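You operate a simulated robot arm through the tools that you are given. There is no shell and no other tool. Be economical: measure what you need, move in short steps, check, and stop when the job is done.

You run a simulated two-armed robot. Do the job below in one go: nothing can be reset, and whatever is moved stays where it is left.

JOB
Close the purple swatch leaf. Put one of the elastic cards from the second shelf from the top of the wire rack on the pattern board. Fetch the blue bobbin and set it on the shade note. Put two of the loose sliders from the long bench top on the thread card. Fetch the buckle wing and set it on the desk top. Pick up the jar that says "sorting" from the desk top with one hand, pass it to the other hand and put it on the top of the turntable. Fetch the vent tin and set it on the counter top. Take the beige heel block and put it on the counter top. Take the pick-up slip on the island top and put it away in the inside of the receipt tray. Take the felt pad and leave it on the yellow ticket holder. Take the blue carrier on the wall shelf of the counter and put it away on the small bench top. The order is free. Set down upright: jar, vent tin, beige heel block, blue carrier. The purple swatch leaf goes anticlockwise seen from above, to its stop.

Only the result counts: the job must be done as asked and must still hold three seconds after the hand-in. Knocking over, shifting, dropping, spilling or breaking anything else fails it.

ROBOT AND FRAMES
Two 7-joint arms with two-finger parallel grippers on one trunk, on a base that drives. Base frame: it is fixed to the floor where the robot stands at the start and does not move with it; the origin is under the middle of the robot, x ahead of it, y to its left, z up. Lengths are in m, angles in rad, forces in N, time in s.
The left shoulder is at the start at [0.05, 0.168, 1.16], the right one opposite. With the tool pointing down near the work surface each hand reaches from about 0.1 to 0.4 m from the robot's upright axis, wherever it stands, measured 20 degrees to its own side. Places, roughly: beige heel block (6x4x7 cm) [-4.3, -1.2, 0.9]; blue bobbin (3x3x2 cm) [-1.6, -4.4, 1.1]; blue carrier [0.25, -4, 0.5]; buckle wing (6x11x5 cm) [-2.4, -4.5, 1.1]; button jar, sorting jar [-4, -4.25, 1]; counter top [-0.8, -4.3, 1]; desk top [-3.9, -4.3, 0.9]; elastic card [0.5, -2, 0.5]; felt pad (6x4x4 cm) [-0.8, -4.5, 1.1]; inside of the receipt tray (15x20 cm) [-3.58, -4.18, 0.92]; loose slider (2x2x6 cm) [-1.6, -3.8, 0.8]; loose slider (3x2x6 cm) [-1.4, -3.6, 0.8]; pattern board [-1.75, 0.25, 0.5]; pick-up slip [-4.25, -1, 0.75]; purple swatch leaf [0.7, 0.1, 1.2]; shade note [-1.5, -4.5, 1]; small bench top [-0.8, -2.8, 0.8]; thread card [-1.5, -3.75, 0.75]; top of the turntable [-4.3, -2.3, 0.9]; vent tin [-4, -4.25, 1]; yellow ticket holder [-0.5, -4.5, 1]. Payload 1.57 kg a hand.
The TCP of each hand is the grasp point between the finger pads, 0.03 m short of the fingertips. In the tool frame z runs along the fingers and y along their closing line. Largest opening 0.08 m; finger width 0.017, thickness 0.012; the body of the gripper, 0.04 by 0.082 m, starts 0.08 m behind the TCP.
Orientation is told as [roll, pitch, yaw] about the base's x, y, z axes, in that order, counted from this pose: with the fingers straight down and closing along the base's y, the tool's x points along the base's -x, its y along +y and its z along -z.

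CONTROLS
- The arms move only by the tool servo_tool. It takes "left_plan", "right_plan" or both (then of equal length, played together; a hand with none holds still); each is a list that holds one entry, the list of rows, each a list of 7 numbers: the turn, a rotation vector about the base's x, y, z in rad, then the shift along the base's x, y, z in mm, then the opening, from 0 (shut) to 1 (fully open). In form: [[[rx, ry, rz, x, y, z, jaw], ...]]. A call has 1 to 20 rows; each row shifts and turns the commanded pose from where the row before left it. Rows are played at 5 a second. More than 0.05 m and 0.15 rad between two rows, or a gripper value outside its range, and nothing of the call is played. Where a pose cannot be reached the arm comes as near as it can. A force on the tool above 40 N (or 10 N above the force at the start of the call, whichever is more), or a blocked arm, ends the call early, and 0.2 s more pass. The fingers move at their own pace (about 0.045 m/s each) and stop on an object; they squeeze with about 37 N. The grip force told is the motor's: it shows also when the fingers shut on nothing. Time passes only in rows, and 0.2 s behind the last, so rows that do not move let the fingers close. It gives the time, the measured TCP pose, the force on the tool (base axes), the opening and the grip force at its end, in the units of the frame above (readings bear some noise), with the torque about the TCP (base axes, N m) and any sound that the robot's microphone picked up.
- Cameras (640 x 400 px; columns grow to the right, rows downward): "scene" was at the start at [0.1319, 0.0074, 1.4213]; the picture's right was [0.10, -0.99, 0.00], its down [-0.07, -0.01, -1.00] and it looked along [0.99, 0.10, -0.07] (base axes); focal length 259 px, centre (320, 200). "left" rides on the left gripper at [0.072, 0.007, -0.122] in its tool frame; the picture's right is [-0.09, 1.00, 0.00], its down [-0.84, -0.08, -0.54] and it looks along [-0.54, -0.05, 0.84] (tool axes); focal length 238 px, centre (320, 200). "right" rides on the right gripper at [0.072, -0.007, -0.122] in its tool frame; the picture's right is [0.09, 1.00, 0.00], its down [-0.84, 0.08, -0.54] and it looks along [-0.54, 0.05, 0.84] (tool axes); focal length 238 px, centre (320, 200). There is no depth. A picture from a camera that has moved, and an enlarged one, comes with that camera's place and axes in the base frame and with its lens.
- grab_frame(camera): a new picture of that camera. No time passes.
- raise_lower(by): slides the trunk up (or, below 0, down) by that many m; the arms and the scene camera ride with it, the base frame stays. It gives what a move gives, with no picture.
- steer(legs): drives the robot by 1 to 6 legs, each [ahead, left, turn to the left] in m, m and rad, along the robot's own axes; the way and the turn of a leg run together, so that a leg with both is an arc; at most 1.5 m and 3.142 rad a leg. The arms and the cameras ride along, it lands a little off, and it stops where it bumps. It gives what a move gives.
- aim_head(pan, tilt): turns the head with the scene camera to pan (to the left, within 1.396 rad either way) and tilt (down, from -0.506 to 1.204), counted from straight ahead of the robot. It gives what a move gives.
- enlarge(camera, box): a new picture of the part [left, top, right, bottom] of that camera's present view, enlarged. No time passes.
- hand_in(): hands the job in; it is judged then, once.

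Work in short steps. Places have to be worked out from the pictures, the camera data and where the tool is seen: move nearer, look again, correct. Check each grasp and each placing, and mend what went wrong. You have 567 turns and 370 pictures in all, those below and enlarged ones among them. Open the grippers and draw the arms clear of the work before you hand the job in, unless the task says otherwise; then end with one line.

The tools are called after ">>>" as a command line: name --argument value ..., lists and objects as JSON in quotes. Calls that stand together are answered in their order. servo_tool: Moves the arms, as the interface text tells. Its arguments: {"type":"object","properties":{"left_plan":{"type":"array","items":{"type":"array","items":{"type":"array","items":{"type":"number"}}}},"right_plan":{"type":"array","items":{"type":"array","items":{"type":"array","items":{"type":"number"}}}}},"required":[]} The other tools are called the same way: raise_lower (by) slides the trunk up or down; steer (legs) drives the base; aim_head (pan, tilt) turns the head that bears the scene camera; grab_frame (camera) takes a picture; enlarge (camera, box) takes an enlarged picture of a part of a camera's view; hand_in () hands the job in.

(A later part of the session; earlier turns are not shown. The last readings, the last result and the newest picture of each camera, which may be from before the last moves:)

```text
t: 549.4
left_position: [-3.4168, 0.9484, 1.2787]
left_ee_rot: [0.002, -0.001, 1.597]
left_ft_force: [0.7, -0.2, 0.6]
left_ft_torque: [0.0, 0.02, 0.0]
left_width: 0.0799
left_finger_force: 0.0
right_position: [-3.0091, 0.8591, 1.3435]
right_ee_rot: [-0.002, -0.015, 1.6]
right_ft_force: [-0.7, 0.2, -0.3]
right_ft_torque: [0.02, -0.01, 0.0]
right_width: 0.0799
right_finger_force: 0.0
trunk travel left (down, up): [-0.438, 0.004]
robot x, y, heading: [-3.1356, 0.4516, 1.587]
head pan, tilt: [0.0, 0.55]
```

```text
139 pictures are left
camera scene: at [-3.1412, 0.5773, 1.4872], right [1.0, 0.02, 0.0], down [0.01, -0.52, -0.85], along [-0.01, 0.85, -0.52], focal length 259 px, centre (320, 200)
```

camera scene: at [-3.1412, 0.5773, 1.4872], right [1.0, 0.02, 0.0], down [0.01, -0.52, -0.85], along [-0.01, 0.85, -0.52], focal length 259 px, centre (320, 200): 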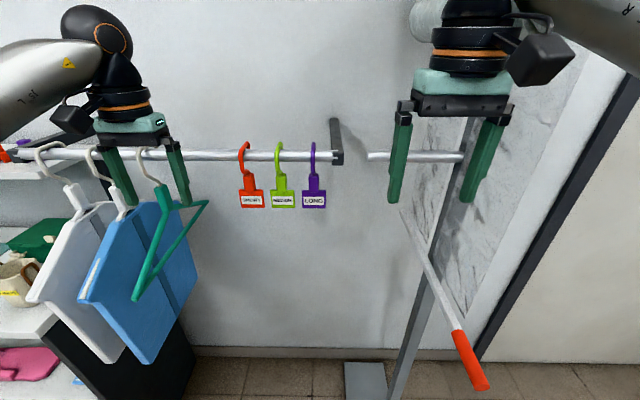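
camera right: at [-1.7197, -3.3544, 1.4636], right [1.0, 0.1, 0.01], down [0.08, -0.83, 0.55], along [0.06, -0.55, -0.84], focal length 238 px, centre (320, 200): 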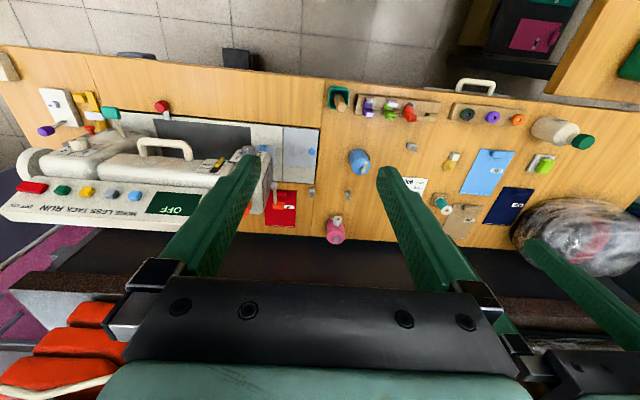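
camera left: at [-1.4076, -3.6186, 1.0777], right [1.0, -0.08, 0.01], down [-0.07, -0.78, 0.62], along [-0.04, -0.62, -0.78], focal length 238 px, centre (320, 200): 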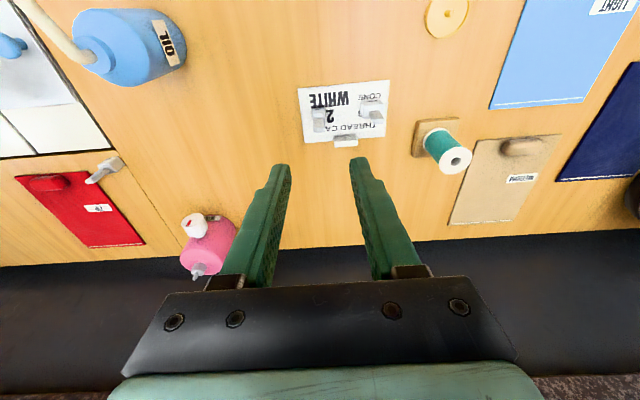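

The right wrist has met the wall stand, and hangers are near the left hand. I reverse straight back at once.

>>> steer --legs '[[-0.45, 0, -0.01]]'

>>> grab_frame --camera "scene"

```text
t: 552.1
left_position: [-3.4099, 0.4881, 1.2791]
left_ee_rot: [0.001, 0.0, 1.603]
left_ft_force: [0.4, 0.0, 0.2]
left_ft_torque: [0.03, -0.04, 0.04]
left_width: 0.0802
left_finger_force: 0.2
right_position: [-3.001, 0.4011, 1.3437]
right_ee_rot: [0.001, -0.015, 1.604]
right_ft_force: [-0.6, -0.1, 0.9]
right_ft_torque: [0.02, 0.0, 0.0]
right_width: 0.0799
right_finger_force: 0.0
trunk travel left (down, up): [-0.438, 0.004]
robot x, y, heading: [-3.1299, -0.007, 1.594]
head pan, tilt: [0.0, 0.55]
```

```text
138 pictures are left
camera scene: at [-3.1317, 0.1194, 1.487], right [1.0, 0.02, 0.0], down [0.01, -0.52, -0.85], along [-0.02, 0.85, -0.52], focal length 259 px, centre (320, 200)
```

scene: 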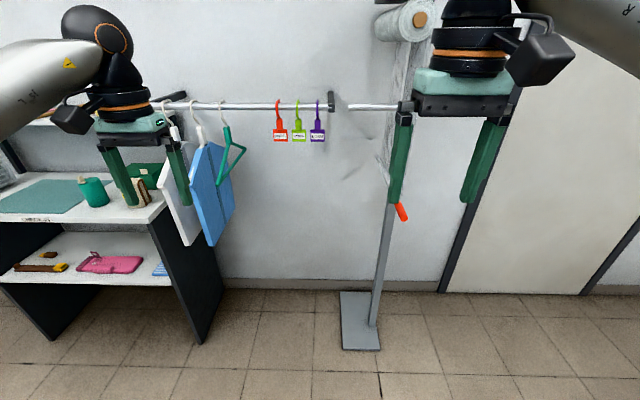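

Hangers and tags are still in place. I turn to face +x here and take a path nearer the island.

>>> steer --legs '[[0, 0, -1.594], [0.5, 0.3, 0], [0.35, 0.22, 0]]'

>>> grab_frame --camera "scene"

```text
t: 561.7
left_position: [-1.7206, 0.7196, 1.2779]
left_ee_rot: [0.002, 0.003, -0.047]
left_ft_force: [-0.3, 0.5, 0.4]
left_ft_torque: [0.0, 0.01, -0.02]
left_width: 0.08
left_finger_force: 0.1
right_position: [-1.8389, 0.3203, 1.3427]
right_ee_rot: [-0.001, -0.016, -0.046]
right_ft_force: [0.8, 0.7, -0.3]
right_ft_torque: [0.0, -0.02, -0.02]
right_width: 0.0798
right_finger_force: 0.0
trunk travel left (down, up): [-0.438, 0.004]
robot x, y, heading: [-2.2373, 0.4789, -0.058]
head pan, tilt: [0.0, 0.55]
```

```text
137 pictures are left
camera scene: at [-2.1063, 0.4703, 1.4869], right [-0.06, -1.0, 0.0], down [-0.52, 0.03, -0.85], along [0.85, -0.05, -0.52], focal length 259 px, centre (320, 200)
```

scene: 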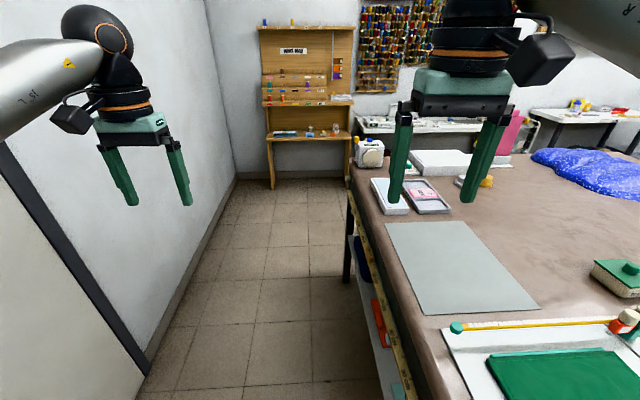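

>>> steer --legs '[[0, 0.28, 0.058], [1.4, 0, 0], [0.75, 0, 0], [0, 0, -1.571]]'

>>> grab_frame --camera "scene"

```text
t: 577.7
left_position: [0.2152, 0.3261, 1.2785]
left_ee_rot: [0.001, 0.001, -1.508]
left_ft_force: [0.0, -0.2, -1.0]
left_ft_torque: [0.01, 0.01, 0.0]
left_width: 0.0799
left_finger_force: 0.0
right_position: [-0.1964, 0.3996, 1.3428]
right_ee_rot: [-0.001, -0.017, -1.506]
right_ft_force: [0.5, 0.4, -0.1]
right_ft_torque: [-0.01, -0.03, -0.01]
right_width: 0.0797
right_finger_force: 0.1
trunk travel left (down, up): [-0.438, 0.004]
robot x, y, heading: [-0.079, 0.8156, -1.526]
head pan, tilt: [0.0, 0.55]
```

```text
136 pictures are left
camera scene: at [-0.0723, 0.6816, 1.487], right [-1.0, -0.05, 0.0], down [-0.03, 0.52, -0.85], along [0.04, -0.85, -0.52], focal length 259 px, centre (320, 200)
```

scene: 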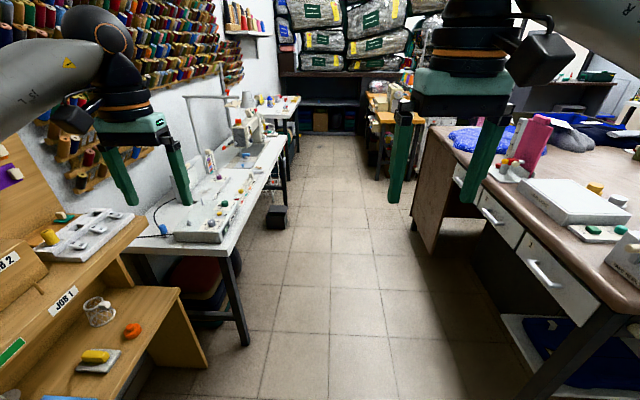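

>>> steer --legs '[[1.0, -0.08, -0.045], [1.4, 0, 0], [0.9, 0, 0]]'

>>> grab_frame --camera "scene"

```text
t: 594.1
left_position: [0.1019, -3.075, 1.2766]
left_ee_rot: [0.002, 0.001, -1.576]
left_ft_force: [0.3, 0.0, -0.4]
left_ft_torque: [0.02, -0.02, -0.01]
left_width: 0.08
left_finger_force: 0.1
right_position: [-0.3019, -2.9736, 1.3438]
right_ee_rot: [-0.002, -0.016, -1.574]
right_ft_force: [-0.5, -1.2, 0.7]
right_ft_torque: [0.0, 0.05, 0.04]
right_width: 0.0801
right_finger_force: 0.1
trunk travel left (down, up): [-0.438, 0.004]
robot x, y, heading: [-0.1622, -2.5706, -1.588]
head pan, tilt: [0.0, 0.55]
```

```text
135 pictures are left
camera scene: at [-0.1618, -2.7007, 1.487], right [-1.0, 0.01, 0.0], down [0.01, 0.52, -0.85], along [-0.01, -0.85, -0.52], focal length 259 px, centre (320, 200)
```

scene: 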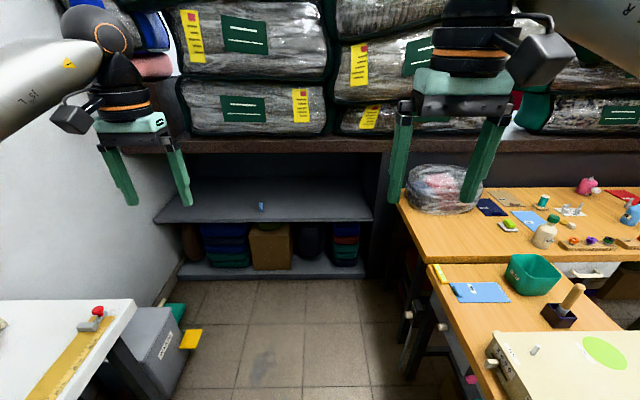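

>>> enlarge --camera "scene" --box '[170, 160, 370, 290]'

>>> enlarge --camera "scene" --box '[400, 230, 640, 400]'

```text
3.08 times, centred on (270, 225) of scene
camera zoom: at [-0.1618, -2.7007, 1.487], right [-1.0, 0.01, 0.0], down [0.01, 0.52, -0.85], along [-0.01, -0.85, -0.52], focal length 798 px, centre (474, 123)
```

zoom: 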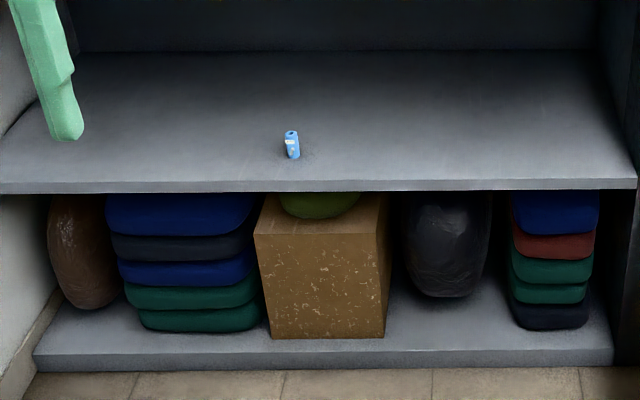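

```text
2.35 times, centred on (520, 315) of scene
camera zoom: at [-0.1618, -2.7007, 1.487], right [-1.0, 0.01, 0.0], down [0.01, 0.52, -0.85], along [-0.01, -0.85, -0.52], focal length 610 px, centre (-151, -71)
```

zoom: 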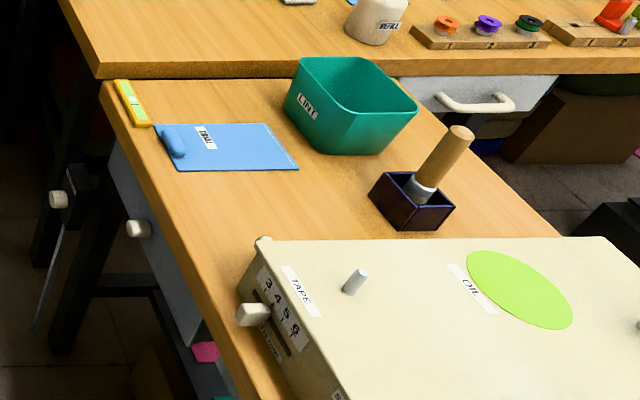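

The blue carrier is a small upright cylinder on the counter's wall shelf. I move closer for a better look.

>>> steer --legs '[[0.45, 0.12, 0.017]]'

>>> aim_head --pan 0.1 --tilt 0.7

>>> grab_frame --camera "scene"

```text
t: 597.0
left_position: [0.2259, -3.5387, 1.2779]
left_ee_rot: [0.003, 0.001, -1.56]
left_ft_force: [-0.8, 0.3, -1.0]
left_ft_torque: [0.01, 0.01, 0.0]
left_width: 0.0802
left_finger_force: 0.0
right_position: [-0.1812, -3.444, 1.3436]
right_ee_rot: [0.0, -0.016, -1.558]
right_ft_force: [0.1, 0.2, 0.1]
right_ft_torque: [0.0, -0.01, 0.04]
right_width: 0.0801
right_finger_force: 0.0
trunk travel left (down, up): [-0.438, 0.004]
robot x, y, heading: [-0.0453, -3.0336, -1.573]
head pan, tilt: [0.0, 0.55]
```

```text
t: 597.7
left_position: [0.2251, -3.5375, 1.2791]
left_ee_rot: [0.003, 0.0, -1.559]
left_ft_force: [0.0, 0.8, -0.1]
left_ft_torque: [0.05, 0.02, 0.0]
left_width: 0.08
left_finger_force: 0.1
right_position: [-0.1819, -3.4429, 1.3432]
right_ee_rot: [0.0, -0.016, -1.556]
right_ft_force: [0.4, -0.1, 0.5]
right_ft_torque: [-0.02, 0.04, 0.02]
right_width: 0.0802
right_finger_force: 0.2
trunk travel left (down, up): [-0.438, 0.004]
robot x, y, heading: [-0.0429, -3.0372, -1.565]
head pan, tilt: [0.099, 0.7]
```

```text
132 pictures are left
camera scene: at [-0.0357, -3.1626, 1.4739], right [-0.99, -0.1, 0.0], down [-0.07, 0.64, -0.77], along [0.08, -0.76, -0.64], focal length 259 px, centre (320, 200)
```

scene: 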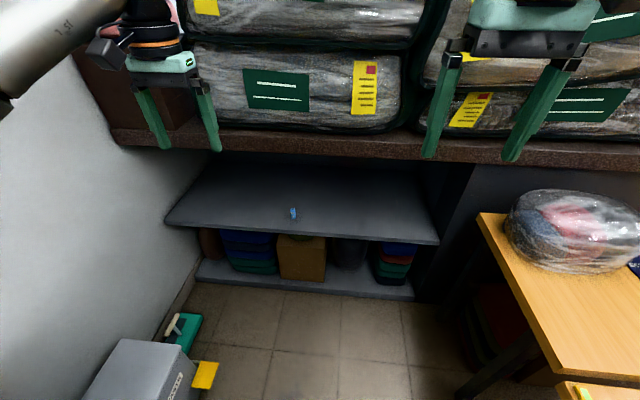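

The carrier's base is at about (0.212, −4.134, 0.52), 12 cm behind the shelf's front edge. I lower the trunk, pull the right hand back, and tilt the left tool forward.

>>> raise_lower --by -0.26

>>> servo_tool --left_plan '[[[0, 0, 0, -12, 15, -35, 1], [0, 0, 0, -12, 15, -35, 1], [-0.143, 0, 0, -12, 15, -30, 1], [-0.143, 0, 0, -12, 15, -30, 1], [-0.143, 0, 0, -12, 15, -35, 1], [-0.143, 0, 0, -12, 15, -35, 1], [-0.143, 0, 0, -12, 15, -35, 1], [-0.143, 0, 0, -12, 15, -35, 1], [0, 0, 0, -12, 0, -45, 1], [0, 0, 0, 0, 0, -45, 1], [0, 0, 0, 0, 0, 0, 1]]]' --right_plan '[[[0, 0, 0, 0, 30, 0, 1], [0, 0, 0, 0, 30, 0, 1], [0, 0, 0, 0, 30, 0, 1], [0, 0, 0, 0, 20, 10, 1], [0, 0, 0, 0, 0, 20, 1], [0, 0, 0, 0, 0, 20, 1], [0, 0, 0, 0, 0, 20, 1], [0, 0, 0, 0, 0, 20, 1], [0, 0, 0, 0, 0, 0, 1], [0, 0, 0, 0, 0, 0, 1], [0, 0, 0, 0, 0, 0, 1]]]'

>>> grab_frame --camera "scene"

```text
t: 600.4
left_position: [0.2252, -3.5378, 1.0187]
left_ee_rot: [0.001, 0.0, -1.557]
left_ft_force: [-0.2, -0.5, -0.4]
left_ft_torque: [-0.04, 0.03, -0.02]
left_width: 0.0799
left_finger_force: 0.1
right_position: [-0.1812, -3.4445, 1.0839]
right_ee_rot: [-0.002, -0.016, -1.557]
right_ft_force: [0.4, -0.1, -0.2]
right_ft_torque: [0.0, 0.02, 0.0]
right_width: 0.0797
right_finger_force: 0.1
trunk travel left (down, up): [-0.178, 0.264]
robot x, y, heading: [-0.0459, -3.0323, -1.569]
head pan, tilt: [0.099, 0.7]
```

```text
t: 602.8
left_position: [0.0948, -3.4245, 0.6849]
left_ee_rot: [-0.028, -0.796, -1.551]
left_ft_force: [0.7, 0.0, 0.0]
left_ft_torque: [-0.01, -0.02, 0.0]
left_width: 0.0801
left_finger_force: 0.1
left hand out of reach, approached as far as the arm can: row 8, 10
right_position: [-0.1821, -3.3329, 1.1736]
right_ee_rot: [0.0, -0.015, -1.557]
right_ft_force: [0.7, 0.4, 0.8]
right_ft_torque: [0.02, 0.0, -0.02]
right_width: 0.0802
right_finger_force: 0.0
trunk travel left (down, up): [-0.178, 0.264]
robot x, y, heading: [-0.0447, -3.0338, -1.573]
head pan, tilt: [0.099, 0.7]
```

```text
131 pictures are left
camera scene: at [-0.0358, -3.1626, 1.2139], right [-0.99, -0.1, 0.0], down [-0.07, 0.64, -0.77], along [0.08, -0.76, -0.64], focal length 259 px, centre (320, 200)
```

scene: 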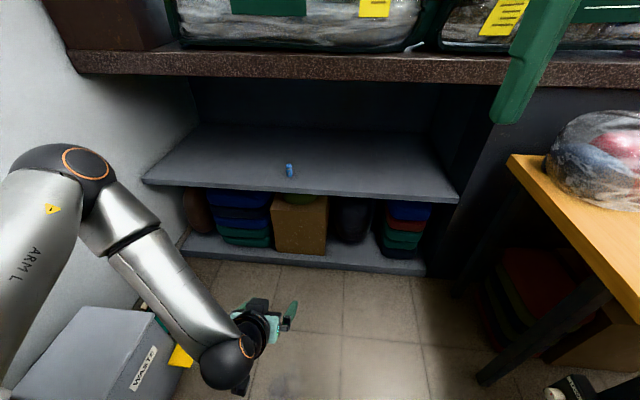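

>>> steer --legs '[[0.48, 0.035, 0]]'

>>> grab_frame --camera "left"

>>> grab_frame --camera "scene"

```text
t: 605.6
left_position: [0.1362, -3.9045, 0.6851]
left_ee_rot: [-0.029, -0.793, -1.545]
left_ft_force: [-0.1, 0.7, 0.2]
left_ft_torque: [-0.02, 0.0, 0.03]
left_width: 0.0802
left_finger_force: 0.1
right_position: [-0.1414, -3.8141, 1.1741]
right_ee_rot: [0.0, -0.015, -1.551]
right_ft_force: [0.1, 1.0, -0.3]
right_ft_torque: [0.01, 0.0, -0.01]
right_width: 0.08
right_finger_force: 0.0
trunk travel left (down, up): [-0.178, 0.264]
robot x, y, heading: [-0.0059, -3.5167, -1.56]
head pan, tilt: [0.099, 0.7]
```

```text
130 pictures are left
camera left: at [0.1432, -3.7681, 0.7188], right [1.0, -0.06, 0.05], down [-0.06, -0.2, 0.98], along [-0.05, -0.98, -0.2], focal length 238 px, centre (320, 200)
```

left: 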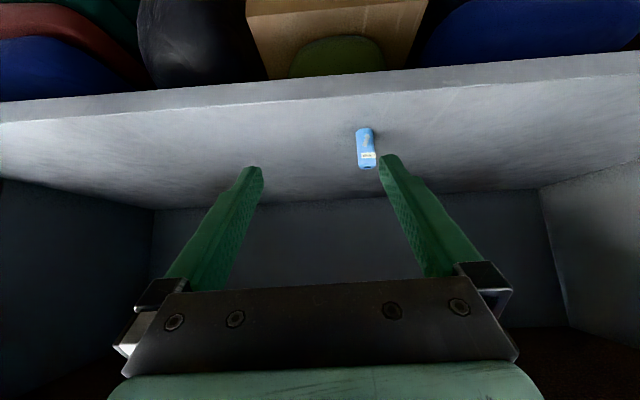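

```text
129 pictures are left
camera scene: at [0.0038, -3.6443, 1.2138], right [-0.99, -0.11, 0.0], down [-0.07, 0.64, -0.76], along [0.08, -0.76, -0.64], focal length 259 px, centre (320, 200)
```

scene: 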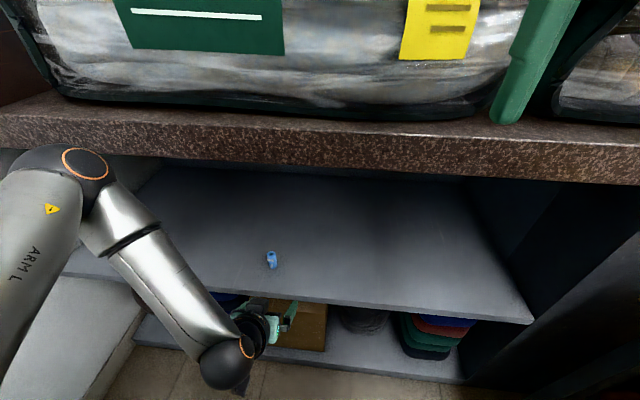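

The elbow is near the counter's edge, so I lower the trunk 0.15 m to keep it beneath the top, then reach in.

>>> raise_lower --by -0.15

>>> servo_tool --left_plan '[[[0, 0, 0, 15, 0, 30, 1], [0, 0, 0, 15, 0, 35, 1], [0, 0, 0, 20, -20, 20, 1], [0, 0, 0, 18, -20, 0, 1], [0, 0, 0, 0, 0, 0, 1]]]'

>>> grab_frame --camera "left"

>>> grab_frame --camera "scene"

```text
t: 607.4
left_position: [0.1355, -3.9058, 0.5341]
left_ee_rot: [-0.028, -0.795, -1.544]
left_ft_force: [-1.4, 0.3, -0.8]
left_ft_torque: [-0.02, -0.01, 0.02]
left_width: 0.0799
left_finger_force: 0.0
right_position: [-0.1415, -3.8147, 1.0235]
right_ee_rot: [-0.001, -0.016, -1.551]
right_ft_force: [1.6, 0.3, -0.2]
right_ft_torque: [0.01, 0.01, 0.03]
right_width: 0.08
right_finger_force: 0.1
trunk travel left (down, up): [-0.028, 0.414]
robot x, y, heading: [-0.0062, -3.5165, -1.562]
head pan, tilt: [0.099, 0.7]
```

```text
t: 608.6
left_position: [0.2043, -3.9458, 0.6182]
left_ee_rot: [-0.028, -0.797, -1.546]
left_ft_force: [0.4, 0.5, 0.4]
left_ft_torque: [0.02, 0.04, 0.02]
left_width: 0.08
left_finger_force: 0.0
right_position: [-0.1407, -3.8146, 1.0233]
right_ee_rot: [0.0, -0.017, -1.549]
right_ft_force: [-0.1, 0.3, -0.3]
right_ft_torque: [0.03, -0.02, 0.0]
right_width: 0.0801
right_finger_force: 0.0
trunk travel left (down, up): [-0.028, 0.414]
robot x, y, heading: [-0.005, -3.5208, -1.556]
head pan, tilt: [0.099, 0.7]
```

```text
128 pictures are left
camera left: at [0.212, -3.8091, 0.6528], right [1.0, -0.06, 0.05], down [-0.06, -0.2, 0.98], along [-0.05, -0.98, -0.2], focal length 238 px, centre (320, 200)
```

left: 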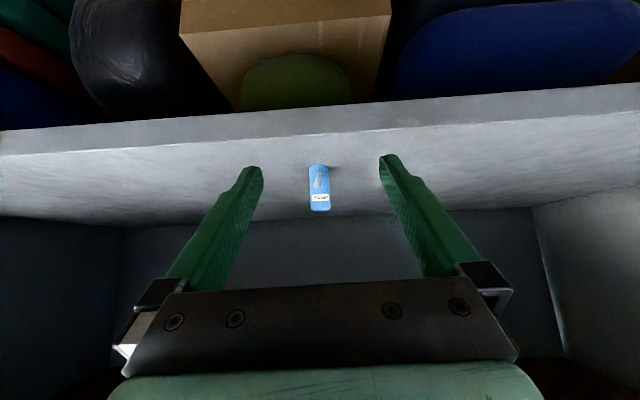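

```text
127 pictures are left
camera scene: at [0.0038, -3.6442, 1.0638], right [-0.99, -0.11, 0.0], down [-0.07, 0.64, -0.76], along [0.08, -0.76, -0.64], focal length 259 px, centre (320, 200)
```

scene: 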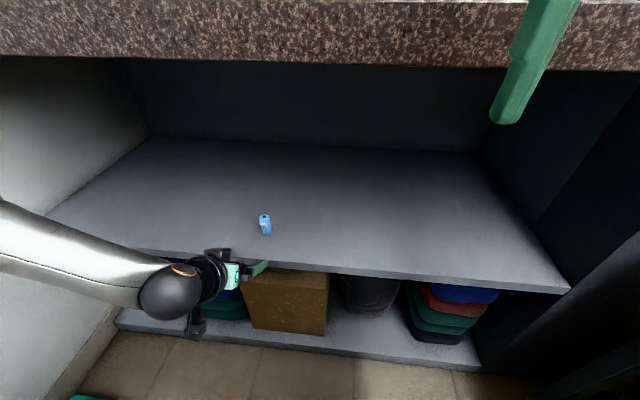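

>>> servo_tool --left_plan '[[[0, 0, 0, 0, -30, -5, 1], [0, 0, 0, 0, -30, -5, 1], [0, 0, 0, 0, -30, -5, 1], [0, 0, 0, 0, 0, 0, 1]]]'

>>> grab_frame --camera "left"

>>> grab_frame --camera "scene"

```text
t: 609.6
left_position: [0.2056, -4.0343, 0.6022]
left_ee_rot: [-0.03, -0.793, -1.544]
left_ft_force: [0.1, 0.4, 0.4]
left_ft_torque: [-0.06, -0.02, 0.0]
left_width: 0.08
left_finger_force: 0.1
right_position: [-0.1418, -3.8155, 1.0235]
right_ee_rot: [-0.001, -0.016, -1.551]
right_ft_force: [0.1, -0.4, 0.0]
right_ft_torque: [0.0, 0.01, -0.01]
right_width: 0.0798
right_finger_force: 0.1
trunk travel left (down, up): [-0.028, 0.414]
robot x, y, heading: [-0.0096, -3.5172, -1.56]
head pan, tilt: [0.099, 0.7]
```

```text
126 pictures are left
camera left: at [0.2124, -3.8966, 0.6369], right [1.0, -0.06, 0.05], down [-0.06, -0.2, 0.98], along [-0.05, -0.98, -0.2], focal length 238 px, centre (320, 200)
```

left: 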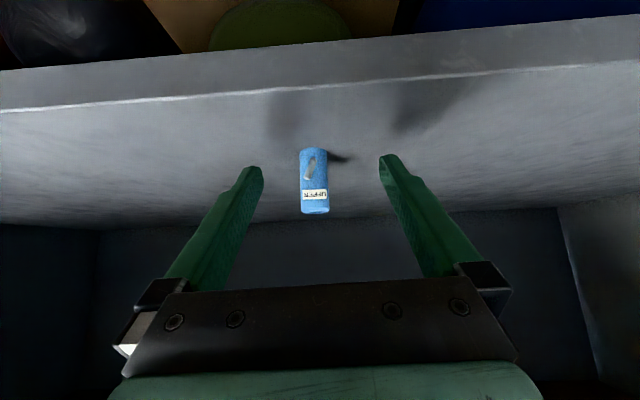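

```text
125 pictures are left
camera scene: at [0.0038, -3.6442, 1.0638], right [-0.99, -0.11, 0.0], down [-0.07, 0.64, -0.76], along [0.08, -0.76, -0.64], focal length 259 px, centre (320, 200)
```

scene: 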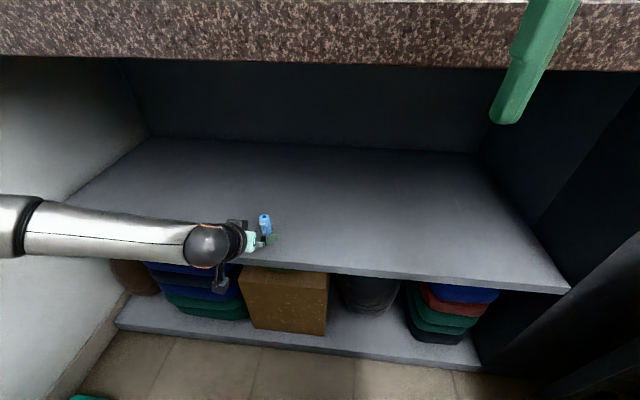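

The carrier stands at (0.196, −4.13), z 0.535–0.60. I advance around it.

>>> servo_tool --left_plan '[[[0, 0, 0, -5, -25, -5, 1], [0, 0, 0, -4, -25, -5, 1], [0, 0, 0, 0, -25, -5, 1], [0, 0, 0, 0, -18, -4, 1], [0, 0, 0, 0, 0, 0, 1]]]'

>>> grab_frame --camera "left"

```text
t: 610.8
left_position: [0.1952, -4.1296, 0.5867]
left_ee_rot: [-0.029, -0.795, -1.544]
left_ft_force: [0.5, -0.4, -0.2]
left_ft_torque: [-0.01, 0.01, 0.02]
left_width: 0.0799
left_finger_force: 0.1
right_position: [-0.1415, -3.8152, 1.0239]
right_ee_rot: [0.001, -0.015, -1.549]
right_ft_force: [-0.3, 0.4, 0.2]
right_ft_torque: [0.01, 0.0, 0.0]
right_width: 0.0799
right_finger_force: 0.1
trunk travel left (down, up): [-0.028, 0.414]
robot x, y, heading: [-0.0082, -3.5177, -1.554]
head pan, tilt: [0.099, 0.7]
```

```text
124 pictures are left
camera left: at [0.2023, -3.9921, 0.62], right [1.0, -0.06, 0.05], down [-0.06, -0.2, 0.98], along [-0.05, -0.98, -0.2], focal length 238 px, centre (320, 200)
```

left: 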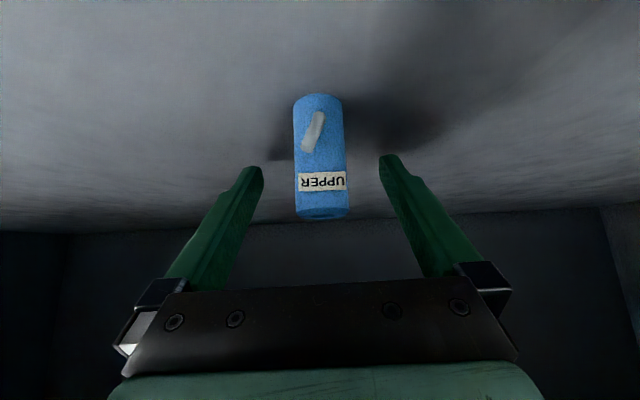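

>>> servo_tool --left_plan '[[[0, 0, 0, 0, 0, -4, 1], [0, 0, 0, 0, 0, 0, 0], [0, 0, 0, 0, 0, 0, 0], [0, 0, 0, 0, 0, 0, 0], [0, 0, 0, 0, 0, 0, 0], [0, 0, 0, 0, 0, 0, 0]]]'

>>> grab_frame --camera "left"

```text
t: 612.2
left_position: [0.194, -4.1294, 0.5828]
left_ee_rot: [-0.029, -0.794, -1.545]
left_ft_force: [-0.1, -0.9, 0.2]
left_ft_torque: [0.0, 0.02, 0.0]
left_width: 0.0238
left_finger_force: 28.6
right_position: [-0.1407, -3.8144, 1.0226]
right_ee_rot: [0.0, -0.016, -1.551]
right_ft_force: [0.3, 0.1, -0.5]
right_ft_torque: [-0.02, -0.02, -0.01]
right_width: 0.0799
right_finger_force: 0.1
trunk travel left (down, up): [-0.028, 0.414]
robot x, y, heading: [-0.0066, -3.5187, -1.56]
head pan, tilt: [0.099, 0.7]
```

```text
123 pictures are left
camera left: at [0.2019, -3.9919, 0.6162], right [1.0, -0.06, 0.05], down [-0.06, -0.2, 0.98], along [-0.05, -0.98, -0.2], focal length 238 px, centre (320, 200)
```

left: 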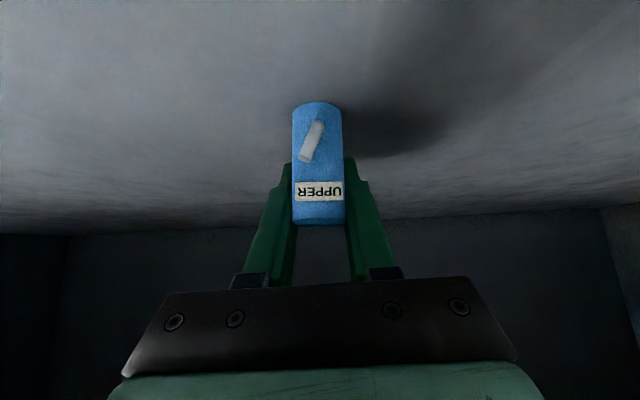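

Gripped. I lift it 5 cm and draw it straight out.

>>> servo_tool --left_plan '[[[0, 0, 0, 0, 0, 15, 0], [0, 0, 0, 0, 0, 25, 0], [0, 0, 0, 0, 0, 20, 0], [0, 0, 0, 0, 30, 0, 0], [0, 0, 0, 0, 35, 0, 0], [0, 0, 0, 0, 35, 0, 0], [0, 0, 0, 0, 35, 0, 0], [0, 0, 0, -10, 35, 0, 0], [0, 0, 0, -20, 30, 0, 0], [0, 0, 0, 0, 0, 0, 0]]]'

>>> grab_frame --camera "left"

>>> grab_frame --camera "scene"

```text
t: 614.4
left_position: [0.1655, -3.9307, 0.639]
left_ee_rot: [-0.026, -0.797, -1.543]
left_ft_force: [0.4, -0.5, -0.6]
left_ft_torque: [-0.04, 0.0, -0.02]
left_width: 0.0235
left_finger_force: 36.0
right_position: [-0.1413, -3.8151, 1.0236]
right_ee_rot: [-0.002, -0.017, -1.55]
right_ft_force: [0.5, -0.1, 0.4]
right_ft_torque: [0.02, -0.02, 0.01]
right_width: 0.0801
right_finger_force: 0.0
trunk travel left (down, up): [-0.028, 0.414]
robot x, y, heading: [-0.0039, -3.5188, -1.559]
head pan, tilt: [0.099, 0.7]
```

```text
122 pictures are left
camera left: at [0.1727, -3.793, 0.6746], right [1.0, -0.06, 0.05], down [-0.06, -0.2, 0.98], along [-0.05, -0.98, -0.2], focal length 238 px, centre (320, 200)
```

left: 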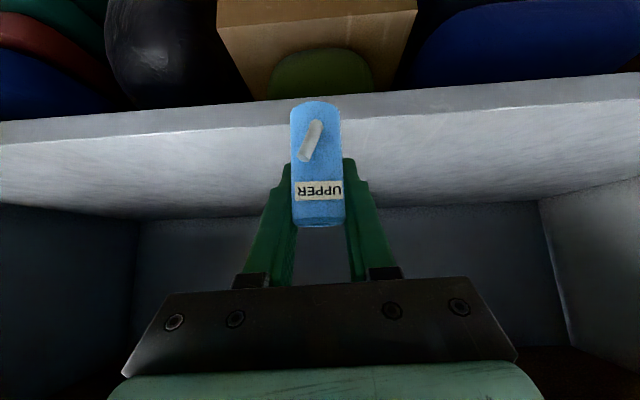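

```text
121 pictures are left
camera scene: at [0.0038, -3.6442, 1.0638], right [-0.99, -0.11, 0.0], down [-0.07, 0.64, -0.76], along [0.08, -0.76, -0.64], focal length 259 px, centre (320, 200)
```

scene: 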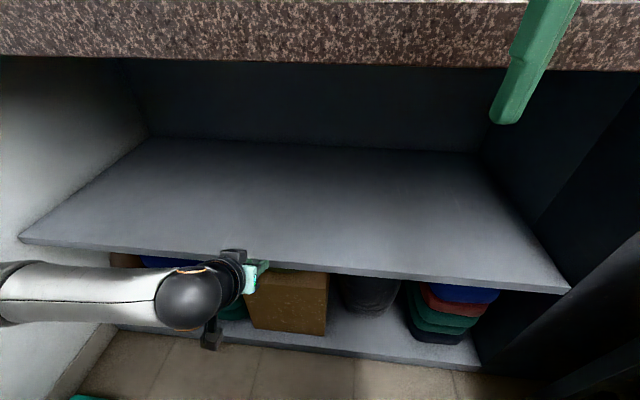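

The carrier is out. I back up, raise the trunk, and turn to face the small bench (−x).

>>> steer --legs '[[-0.5, 0, 0]]'

>>> raise_lower --by 0.36

>>> steer --legs '[[0, 0, -1.58]]'

>>> aim_head --pan 0.15 --tilt 0.8

>>> grab_frame --camera "scene"

```text
t: 617.0
left_position: [0.147, -3.4924, 0.6436]
left_ee_rot: [-0.036, -0.801, -1.566]
left_ft_force: [0.0, 0.3, 0.2]
left_ft_torque: [-0.02, 0.01, -0.02]
left_width: 0.0234
left_finger_force: 35.5
right_position: [-0.15, -3.3761, 1.0233]
right_ee_rot: [0.001, -0.016, -1.556]
right_ft_force: [0.3, 0.5, -0.3]
right_ft_torque: [0.03, -0.05, -0.01]
right_width: 0.0797
right_finger_force: 0.0
trunk travel left (down, up): [-0.028, 0.414]
robot x, y, heading: [-0.0134, -3.081, -1.572]
head pan, tilt: [0.099, 0.7]
stopped in leg 1: the robot was blocked; the commanded pose is now the measured one
```

```text
t: 620.5
left_position: [0.1486, -3.4937, 1.003]
left_ee_rot: [-0.039, -0.799, -1.563]
left_ft_force: [0.2, -0.9, -0.6]
left_ft_torque: [0.03, -0.02, -0.03]
left_width: 0.0231
left_finger_force: 35.8
right_position: [-0.148, -3.3759, 1.3834]
right_ee_rot: [0.0, -0.019, -1.555]
right_ft_force: [-0.8, 0.2, -0.2]
right_ft_torque: [-0.03, -0.01, -0.01]
right_width: 0.0798
right_finger_force: 0.0
trunk travel left (down, up): [-0.388, 0.054]
robot x, y, heading: [-0.0157, -3.0802, -1.563]
head pan, tilt: [0.099, 0.7]
```

```text
t: 624.6
left_position: [-0.4224, -3.25, 1.0035]
left_ee_rot: [-0.037, -0.799, -3.112]
left_ft_force: [0.4, 0.2, 0.0]
left_ft_torque: [0.01, -0.01, 0.01]
left_width: 0.0231
left_finger_force: 35.2
right_position: [-0.311, -2.9493, 1.3846]
right_ee_rot: [0.0, -0.02, -3.105]
right_ft_force: [0.7, 0.0, -0.4]
right_ft_torque: [-0.01, -0.01, -0.03]
right_width: 0.0801
right_finger_force: 0.1
trunk travel left (down, up): [-0.388, 0.054]
robot x, y, heading: [-0.0126, -3.0808, -3.117]
head pan, tilt: [0.099, 0.7]
```

```text
t: 625.3
left_position: [-0.423, -3.2494, 1.0022]
left_ee_rot: [-0.039, -0.8, -3.112]
left_ft_force: [0.5, -0.2, -1.1]
left_ft_torque: [0.0, 0.0, 0.0]
left_width: 0.0233
left_finger_force: 35.5
right_position: [-0.3119, -2.9496, 1.3846]
right_ee_rot: [0.0, -0.02, -3.105]
right_ft_force: [-0.7, -0.3, 0.0]
right_ft_torque: [0.0, 0.01, -0.04]
right_width: 0.08
right_finger_force: 0.1
trunk travel left (down, up): [-0.388, 0.054]
robot x, y, heading: [-0.011, -3.0814, -3.116]
head pan, tilt: [0.15, 0.799]
```

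```text
120 pictures are left
camera scene: at [-0.1308, -3.0967, 1.4156], right [-0.17, 0.98, 0.0], down [0.71, 0.12, -0.7], along [-0.69, -0.12, -0.72], focal length 259 px, centre (320, 200)
```

scene: 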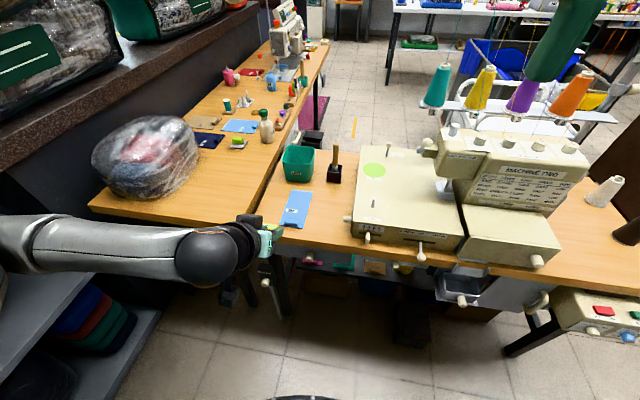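

The bench has a free strip between the blue card and the beige box, about (−0.66, −3.175). I first check the white table behind me, since backing up was stopped there.

>>> aim_head --pan -1.39 --tilt 0.6

>>> grab_frame --camera "scene"

>>> aim_head --pan 1.39 --tilt 0.7

>>> grab_frame --camera "scene"

```text
t: 626.9
left_position: [-0.4208, -3.2489, 1.0008]
left_ee_rot: [-0.038, -0.8, -3.111]
left_ft_force: [0.3, 0.3, -1.5]
left_ft_torque: [-0.01, 0.0, -0.01]
left_width: 0.0231
left_finger_force: 35.8
right_position: [-0.3122, -2.9497, 1.3844]
right_ee_rot: [-0.001, -0.019, -3.104]
right_ft_force: [-0.7, 0.0, 0.0]
right_ft_torque: [0.0, 0.03, 0.0]
right_width: 0.0802
right_finger_force: 0.1
trunk travel left (down, up): [-0.388, 0.054]
robot x, y, heading: [-0.0156, -3.0812, -3.12]
head pan, tilt: [-1.389, 0.6]
```

```text
119 pictures are left
camera scene: at [-0.0695, -2.9962, 1.4325], right [0.98, 0.21, 0.0], down [0.12, -0.55, -0.83], along [-0.17, 0.81, -0.56], focal length 259 px, centre (320, 200)
```

scene: 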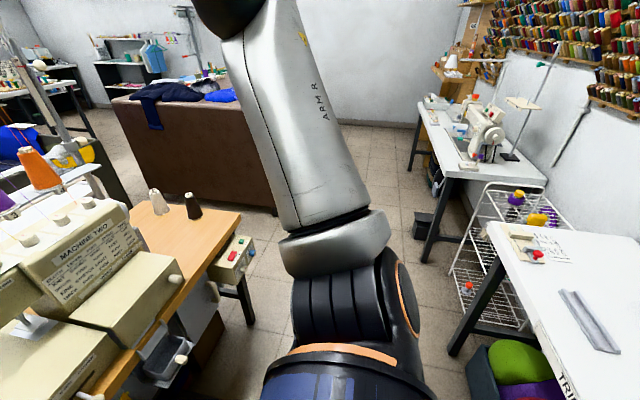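

```text
t: 629.4
left_position: [-0.423, -3.2503, 1.0036]
left_ee_rot: [-0.039, -0.799, -3.112]
left_ft_force: [-0.6, 0.1, -0.7]
left_ft_torque: [-0.02, 0.02, 0.04]
left_width: 0.0231
left_finger_force: 35.4
right_position: [-0.3109, -2.95, 1.3841]
right_ee_rot: [0.0, -0.019, -3.104]
right_ft_force: [0.3, -0.2, -1.0]
right_ft_torque: [0.02, -0.01, -0.04]
right_width: 0.0801
right_finger_force: 0.1
trunk travel left (down, up): [-0.388, 0.054]
robot x, y, heading: [-0.0083, -3.0783, -3.115]
head pan, tilt: [1.389, 0.7]
```

```text
118 pictures are left
camera scene: at [-0.0647, -3.1666, 1.4238], right [-0.99, 0.16, 0.0], down [0.1, 0.64, -0.76], along [-0.12, -0.76, -0.64], focal length 259 px, centre (320, 200)
```

scene: 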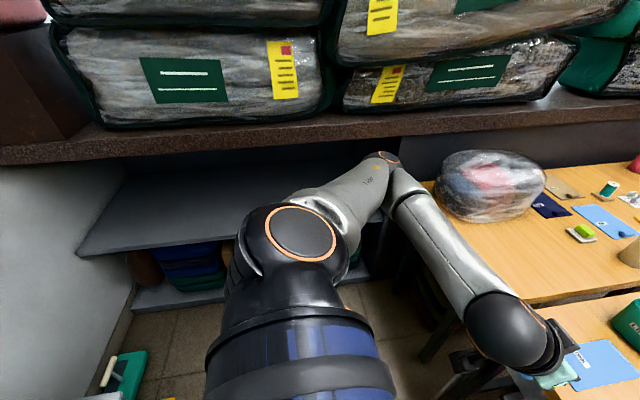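

Nothing there looks disturbed. I drive 0.1 m towards the bench and lower the trunk 8 cm.

>>> steer --legs '[[0.1, 0, -0.02]]'

>>> raise_lower --by -0.08

>>> aim_head --pan 0.15 --tilt 0.9

>>> grab_frame --camera "scene"

>>> grab_frame --camera "left"

```text
t: 630.5
left_position: [-0.5267, -3.2428, 1.0019]
left_ee_rot: [-0.038, -0.801, -3.134]
left_ft_force: [1.2, 0.1, 0.0]
left_ft_torque: [0.0, -0.02, 0.02]
left_width: 0.0234
left_finger_force: 35.4
right_position: [-0.4095, -2.9452, 1.3841]
right_ee_rot: [0.0, -0.018, -3.127]
right_ft_force: [-0.5, -0.1, -0.7]
right_ft_torque: [0.03, -0.05, 0.01]
right_width: 0.0801
right_finger_force: 0.1
trunk travel left (down, up): [-0.388, 0.054]
robot x, y, heading: [-0.114, -3.0841, -3.132]
head pan, tilt: [1.389, 0.7]
```

```text
t: 631.7
left_position: [-0.5262, -3.2419, 0.9221]
left_ee_rot: [-0.038, -0.799, -3.132]
left_ft_force: [0.5, -0.2, -0.4]
left_ft_torque: [0.01, -0.01, -0.01]
left_width: 0.0232
left_finger_force: 35.5
right_position: [-0.4095, -2.9458, 1.3036]
right_ee_rot: [0.001, -0.019, -3.125]
right_ft_force: [0.1, -0.1, -0.6]
right_ft_torque: [0.03, 0.03, 0.02]
right_width: 0.0802
right_finger_force: 0.2
trunk travel left (down, up): [-0.308, 0.134]
robot x, y, heading: [-0.1147, -3.0818, -3.137]
head pan, tilt: [1.389, 0.7]
```

```text
t: 633.1
left_position: [-0.5252, -3.2434, 0.9229]
left_ee_rot: [-0.038, -0.8, -3.133]
left_ft_force: [0.5, 0.9, -0.8]
left_ft_torque: [-0.02, 0.05, -0.01]
left_width: 0.0235
left_finger_force: 36.1
right_position: [-0.4083, -2.9451, 1.3048]
right_ee_rot: [-0.001, -0.018, -3.126]
right_ft_force: [0.1, -0.7, -0.3]
right_ft_torque: [0.03, 0.0, 0.01]
right_width: 0.0797
right_finger_force: 0.1
trunk travel left (down, up): [-0.308, 0.134]
robot x, y, heading: [-0.1118, -3.0814, -3.139]
head pan, tilt: [0.15, 0.901]
```

```text
117 pictures are left
camera scene: at [-0.2264, -3.0951, 1.3277], right [-0.16, 0.99, 0.0], down [0.77, 0.12, -0.62], along [-0.61, -0.1, -0.78], focal length 259 px, centre (320, 200)
```

scene: 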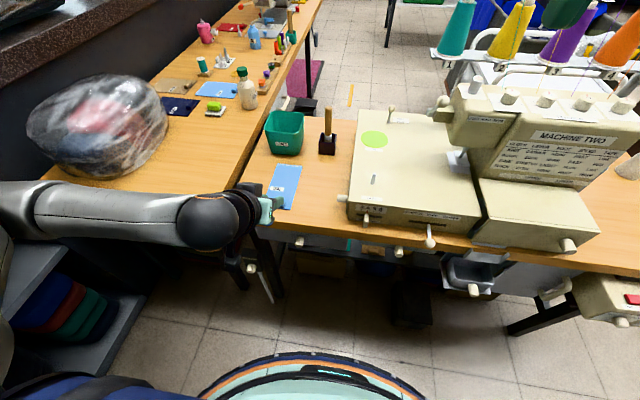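

```text
116 pictures are left
camera left: at [-0.3878, -3.2534, 0.956], right [-0.08, -1.0, 0.04], down [-0.19, 0.05, 0.98], along [-0.98, 0.07, -0.2], focal length 238 px, centre (320, 200)
```

left: 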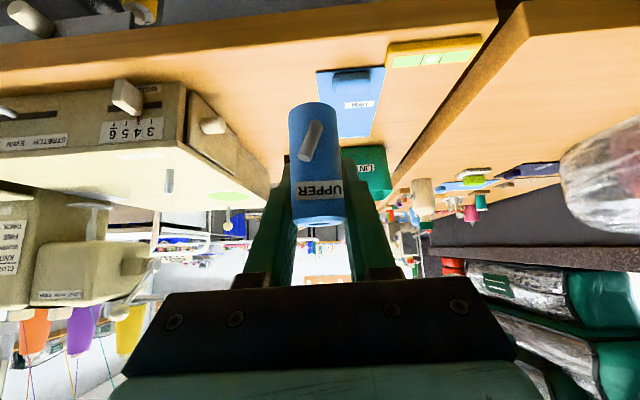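

The strip's limits are confirmed: card edge y≈−3.238, box knob y≈−3.10. I bring the carrier over (−0.66, −3.18).

>>> servo_tool --left_plan '[[[0, 0, 0, -27, 13, 0, 0], [0, 0, 0, -27, 13, 0, 0], [0, 0, 0, -27, 13, 0, 0], [0, 0, 0, -27, 12, 0, 0], [0, 0, 0, -27, 12, 0, 0], [0, 0, 0, 0, 0, -25, 0], [0, 0, 0, 0, 0, -25, 0], [0, 0, 0, 0, 0, 0, 0]]]'

>>> grab_frame --camera "left"

>>> grab_frame --camera "scene"

```text
t: 634.9
left_position: [-0.6579, -3.1817, 0.8723]
left_ee_rot: [-0.038, -0.799, -3.132]
left_ft_force: [0.3, 0.3, -0.3]
left_ft_torque: [0.03, 0.03, 0.0]
left_width: 0.0233
left_finger_force: 35.7
right_position: [-0.4098, -2.9458, 1.3051]
right_ee_rot: [0.0, -0.019, -3.128]
right_ft_force: [-0.5, 0.7, -0.5]
right_ft_torque: [0.01, 0.01, 0.02]
right_width: 0.0801
right_finger_force: 0.1
trunk travel left (down, up): [-0.308, 0.134]
robot x, y, heading: [-0.1124, -3.0789, -3.131]
head pan, tilt: [0.15, 0.901]
```

```text
115 pictures are left
camera left: at [-0.5208, -3.1917, 0.9061], right [-0.08, -1.0, 0.04], down [-0.19, 0.05, 0.98], along [-0.98, 0.07, -0.2], focal length 238 px, centre (320, 200)
```

left: 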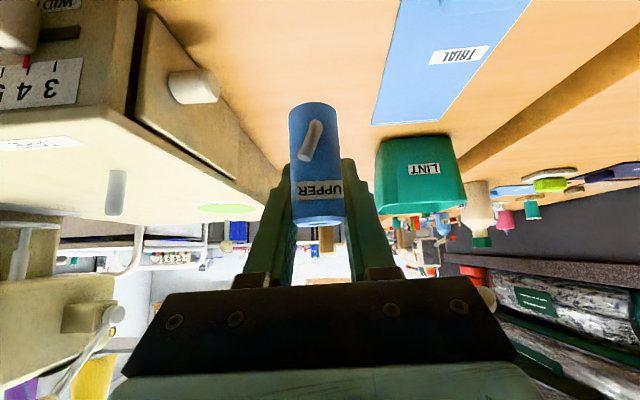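

```text
114 pictures are left
camera scene: at [-0.2264, -3.095, 1.3277], right [-0.15, 0.99, 0.0], down [0.77, 0.12, -0.62], along [-0.61, -0.1, -0.78], focal length 259 px, centre (320, 200)
```

scene: 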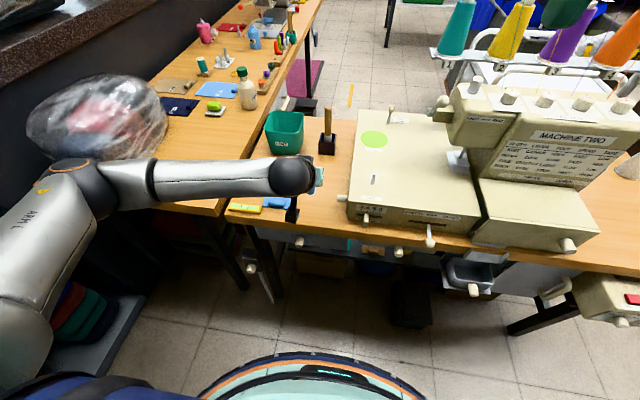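

The way down is clear. I lower slowly until it stands on the bench.

>>> servo_tool --left_plan '[[[0, 0, 0, 0, 0, -15, 0], [0, 0, 0, 0, 0, -12, 0], [0, 0, 0, 0, 0, -8, 0], [0, 0, 0, 0, 0, -5, 0], [0, 0, 0, 0, 0, -4, 0], [0, 0, 0, 0, 0, -3, 0]]]'

>>> grab_frame --camera "left"

```text
t: 636.3
left_position: [-0.6602, -3.1813, 0.8249]
left_ee_rot: [-0.039, -0.8, -3.131]
left_ft_force: [-0.3, 0.4, 0.7]
left_ft_torque: [0.04, 0.01, -0.02]
left_width: 0.0231
left_finger_force: 36.0
right_position: [-0.4086, -2.9457, 1.3036]
right_ee_rot: [0.0, -0.02, -3.126]
right_ft_force: [0.9, 0.5, 0.3]
right_ft_torque: [0.0, -0.01, -0.02]
right_width: 0.08
right_finger_force: 0.0
trunk travel left (down, up): [-0.308, 0.134]
robot x, y, heading: [-0.1117, -3.0819, -3.133]
head pan, tilt: [0.15, 0.901]
```

```text
113 pictures are left
camera left: at [-0.5223, -3.1906, 0.858], right [-0.08, -1.0, 0.04], down [-0.19, 0.05, 0.98], along [-0.98, 0.07, -0.2], focal length 238 px, centre (320, 200)
```

left: 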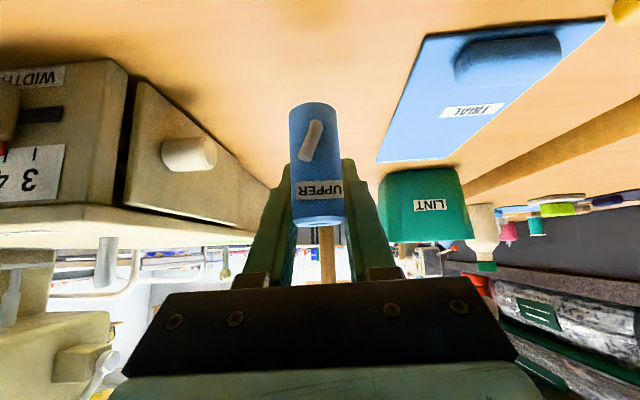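

>>> servo_tool --left_plan '[[[0, 0, 0, 0, 0, -3, 0], [0, 0, 0, 0, 0, -3, 0], [0, 0, 0, 0, 0, -3, 0], [0, 0, 0, 0, 0, -3, 0]]]'

```text
t: 637.3
left_position: [-0.6614, -3.1792, 0.8119]
left_ee_rot: [-0.038, -0.799, -3.133]
left_ft_force: [-0.3, 0.2, -0.9]
left_ft_torque: [0.02, 0.03, -0.01]
left_width: 0.0234
left_finger_force: 35.4
right_position: [-0.4084, -2.9447, 1.3036]
right_ee_rot: [0.0, -0.022, -3.127]
right_ft_force: [0.6, 0.1, -0.4]
right_ft_torque: [0.01, 0.0, -0.03]
right_width: 0.0801
right_finger_force: 0.2
trunk travel left (down, up): [-0.308, 0.134]
robot x, y, heading: [-0.1121, -3.0769, -3.138]
head pan, tilt: [0.15, 0.901]
```

>>> servo_tool --left_plan '[[[0, 0, 0, 0, 0, -3, 0], [0, 0, 0, 0, 0, -3, 0], [0, 0, 0, 0, 0, -3, 0], [0, 0, 0, 0, 0, -3, 0]]]'

>>> grab_frame --camera "left"

```text
t: 638.3
left_position: [-0.6611, -3.1806, 0.8001]
left_ee_rot: [-0.04, -0.801, -3.131]
left_ft_force: [0.4, 0.6, -0.1]
left_ft_torque: [-0.03, 0.01, -0.01]
left_width: 0.0237
left_finger_force: 35.6
right_position: [-0.409, -2.946, 1.3034]
right_ee_rot: [0.0, -0.018, -3.124]
right_ft_force: [0.4, 0.6, 0.5]
right_ft_torque: [0.03, 0.0, -0.02]
right_width: 0.0799
right_finger_force: 0.1
trunk travel left (down, up): [-0.308, 0.134]
robot x, y, heading: [-0.108, -3.0828, -3.135]
head pan, tilt: [0.15, 0.901]
```

```text
112 pictures are left
camera left: at [-0.5221, -3.191, 0.8343], right [-0.08, -1.0, 0.04], down [-0.19, 0.06, 0.98], along [-0.98, 0.07, -0.2], focal length 238 px, centre (320, 200)
```

left: 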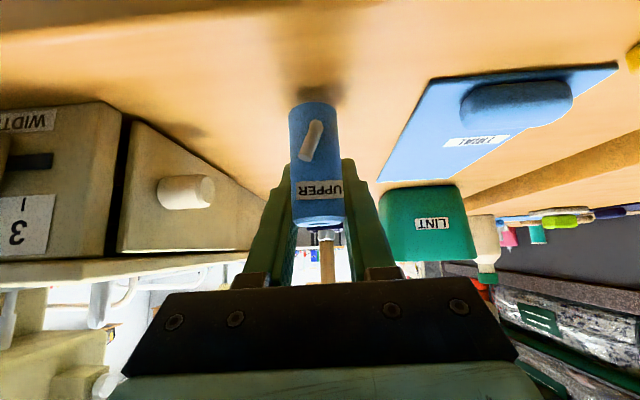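

The shadow is closing in on the carrier's foot. I continue in small steps.

>>> servo_tool --left_plan '[[[0, 0, 0, 0, 0, -3, 0], [0, 0, 0, 0, 0, -2, 0], [0, 0, 0, 0, 0, -2, 0], [0, 0, 0, 0, 0, -2, 0], [0, 0, 0, 0, 0, -2, 0]]]'

>>> grab_frame --camera "left"

```text
t: 639.5
left_position: [-0.6602, -3.1817, 0.7929]
left_ee_rot: [-0.038, -0.804, -3.13]
left_ft_force: [-0.1, -2.0, 5.9]
left_ft_torque: [-0.12, -0.19, -0.05]
left_width: 0.0233
left_finger_force: 35.9
right_position: [-0.4081, -2.9455, 1.3038]
right_ee_rot: [0.0, -0.019, -3.127]
right_ft_force: [0.0, 0.6, 0.3]
right_ft_torque: [0.0, -0.01, 0.01]
right_width: 0.0798
right_finger_force: 0.1
trunk travel left (down, up): [-0.308, 0.134]
robot x, y, heading: [-0.1157, -3.082, -3.137]
head pan, tilt: [0.15, 0.901]
```

```text
111 pictures are left
camera left: at [-0.5221, -3.1907, 0.8259], right [-0.08, -1.0, 0.04], down [-0.19, 0.05, 0.98], along [-0.98, 0.07, -0.19], focal length 238 px, centre (320, 200)
```

left: 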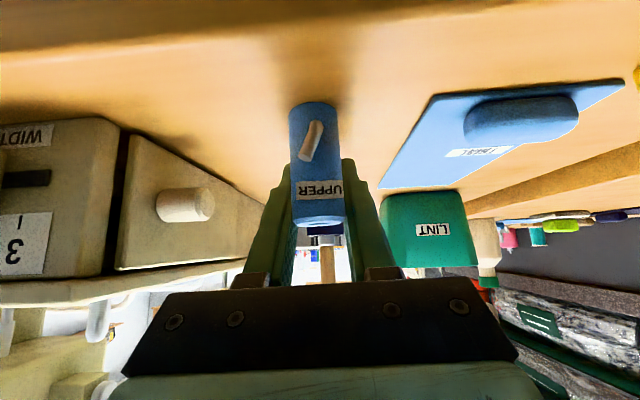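

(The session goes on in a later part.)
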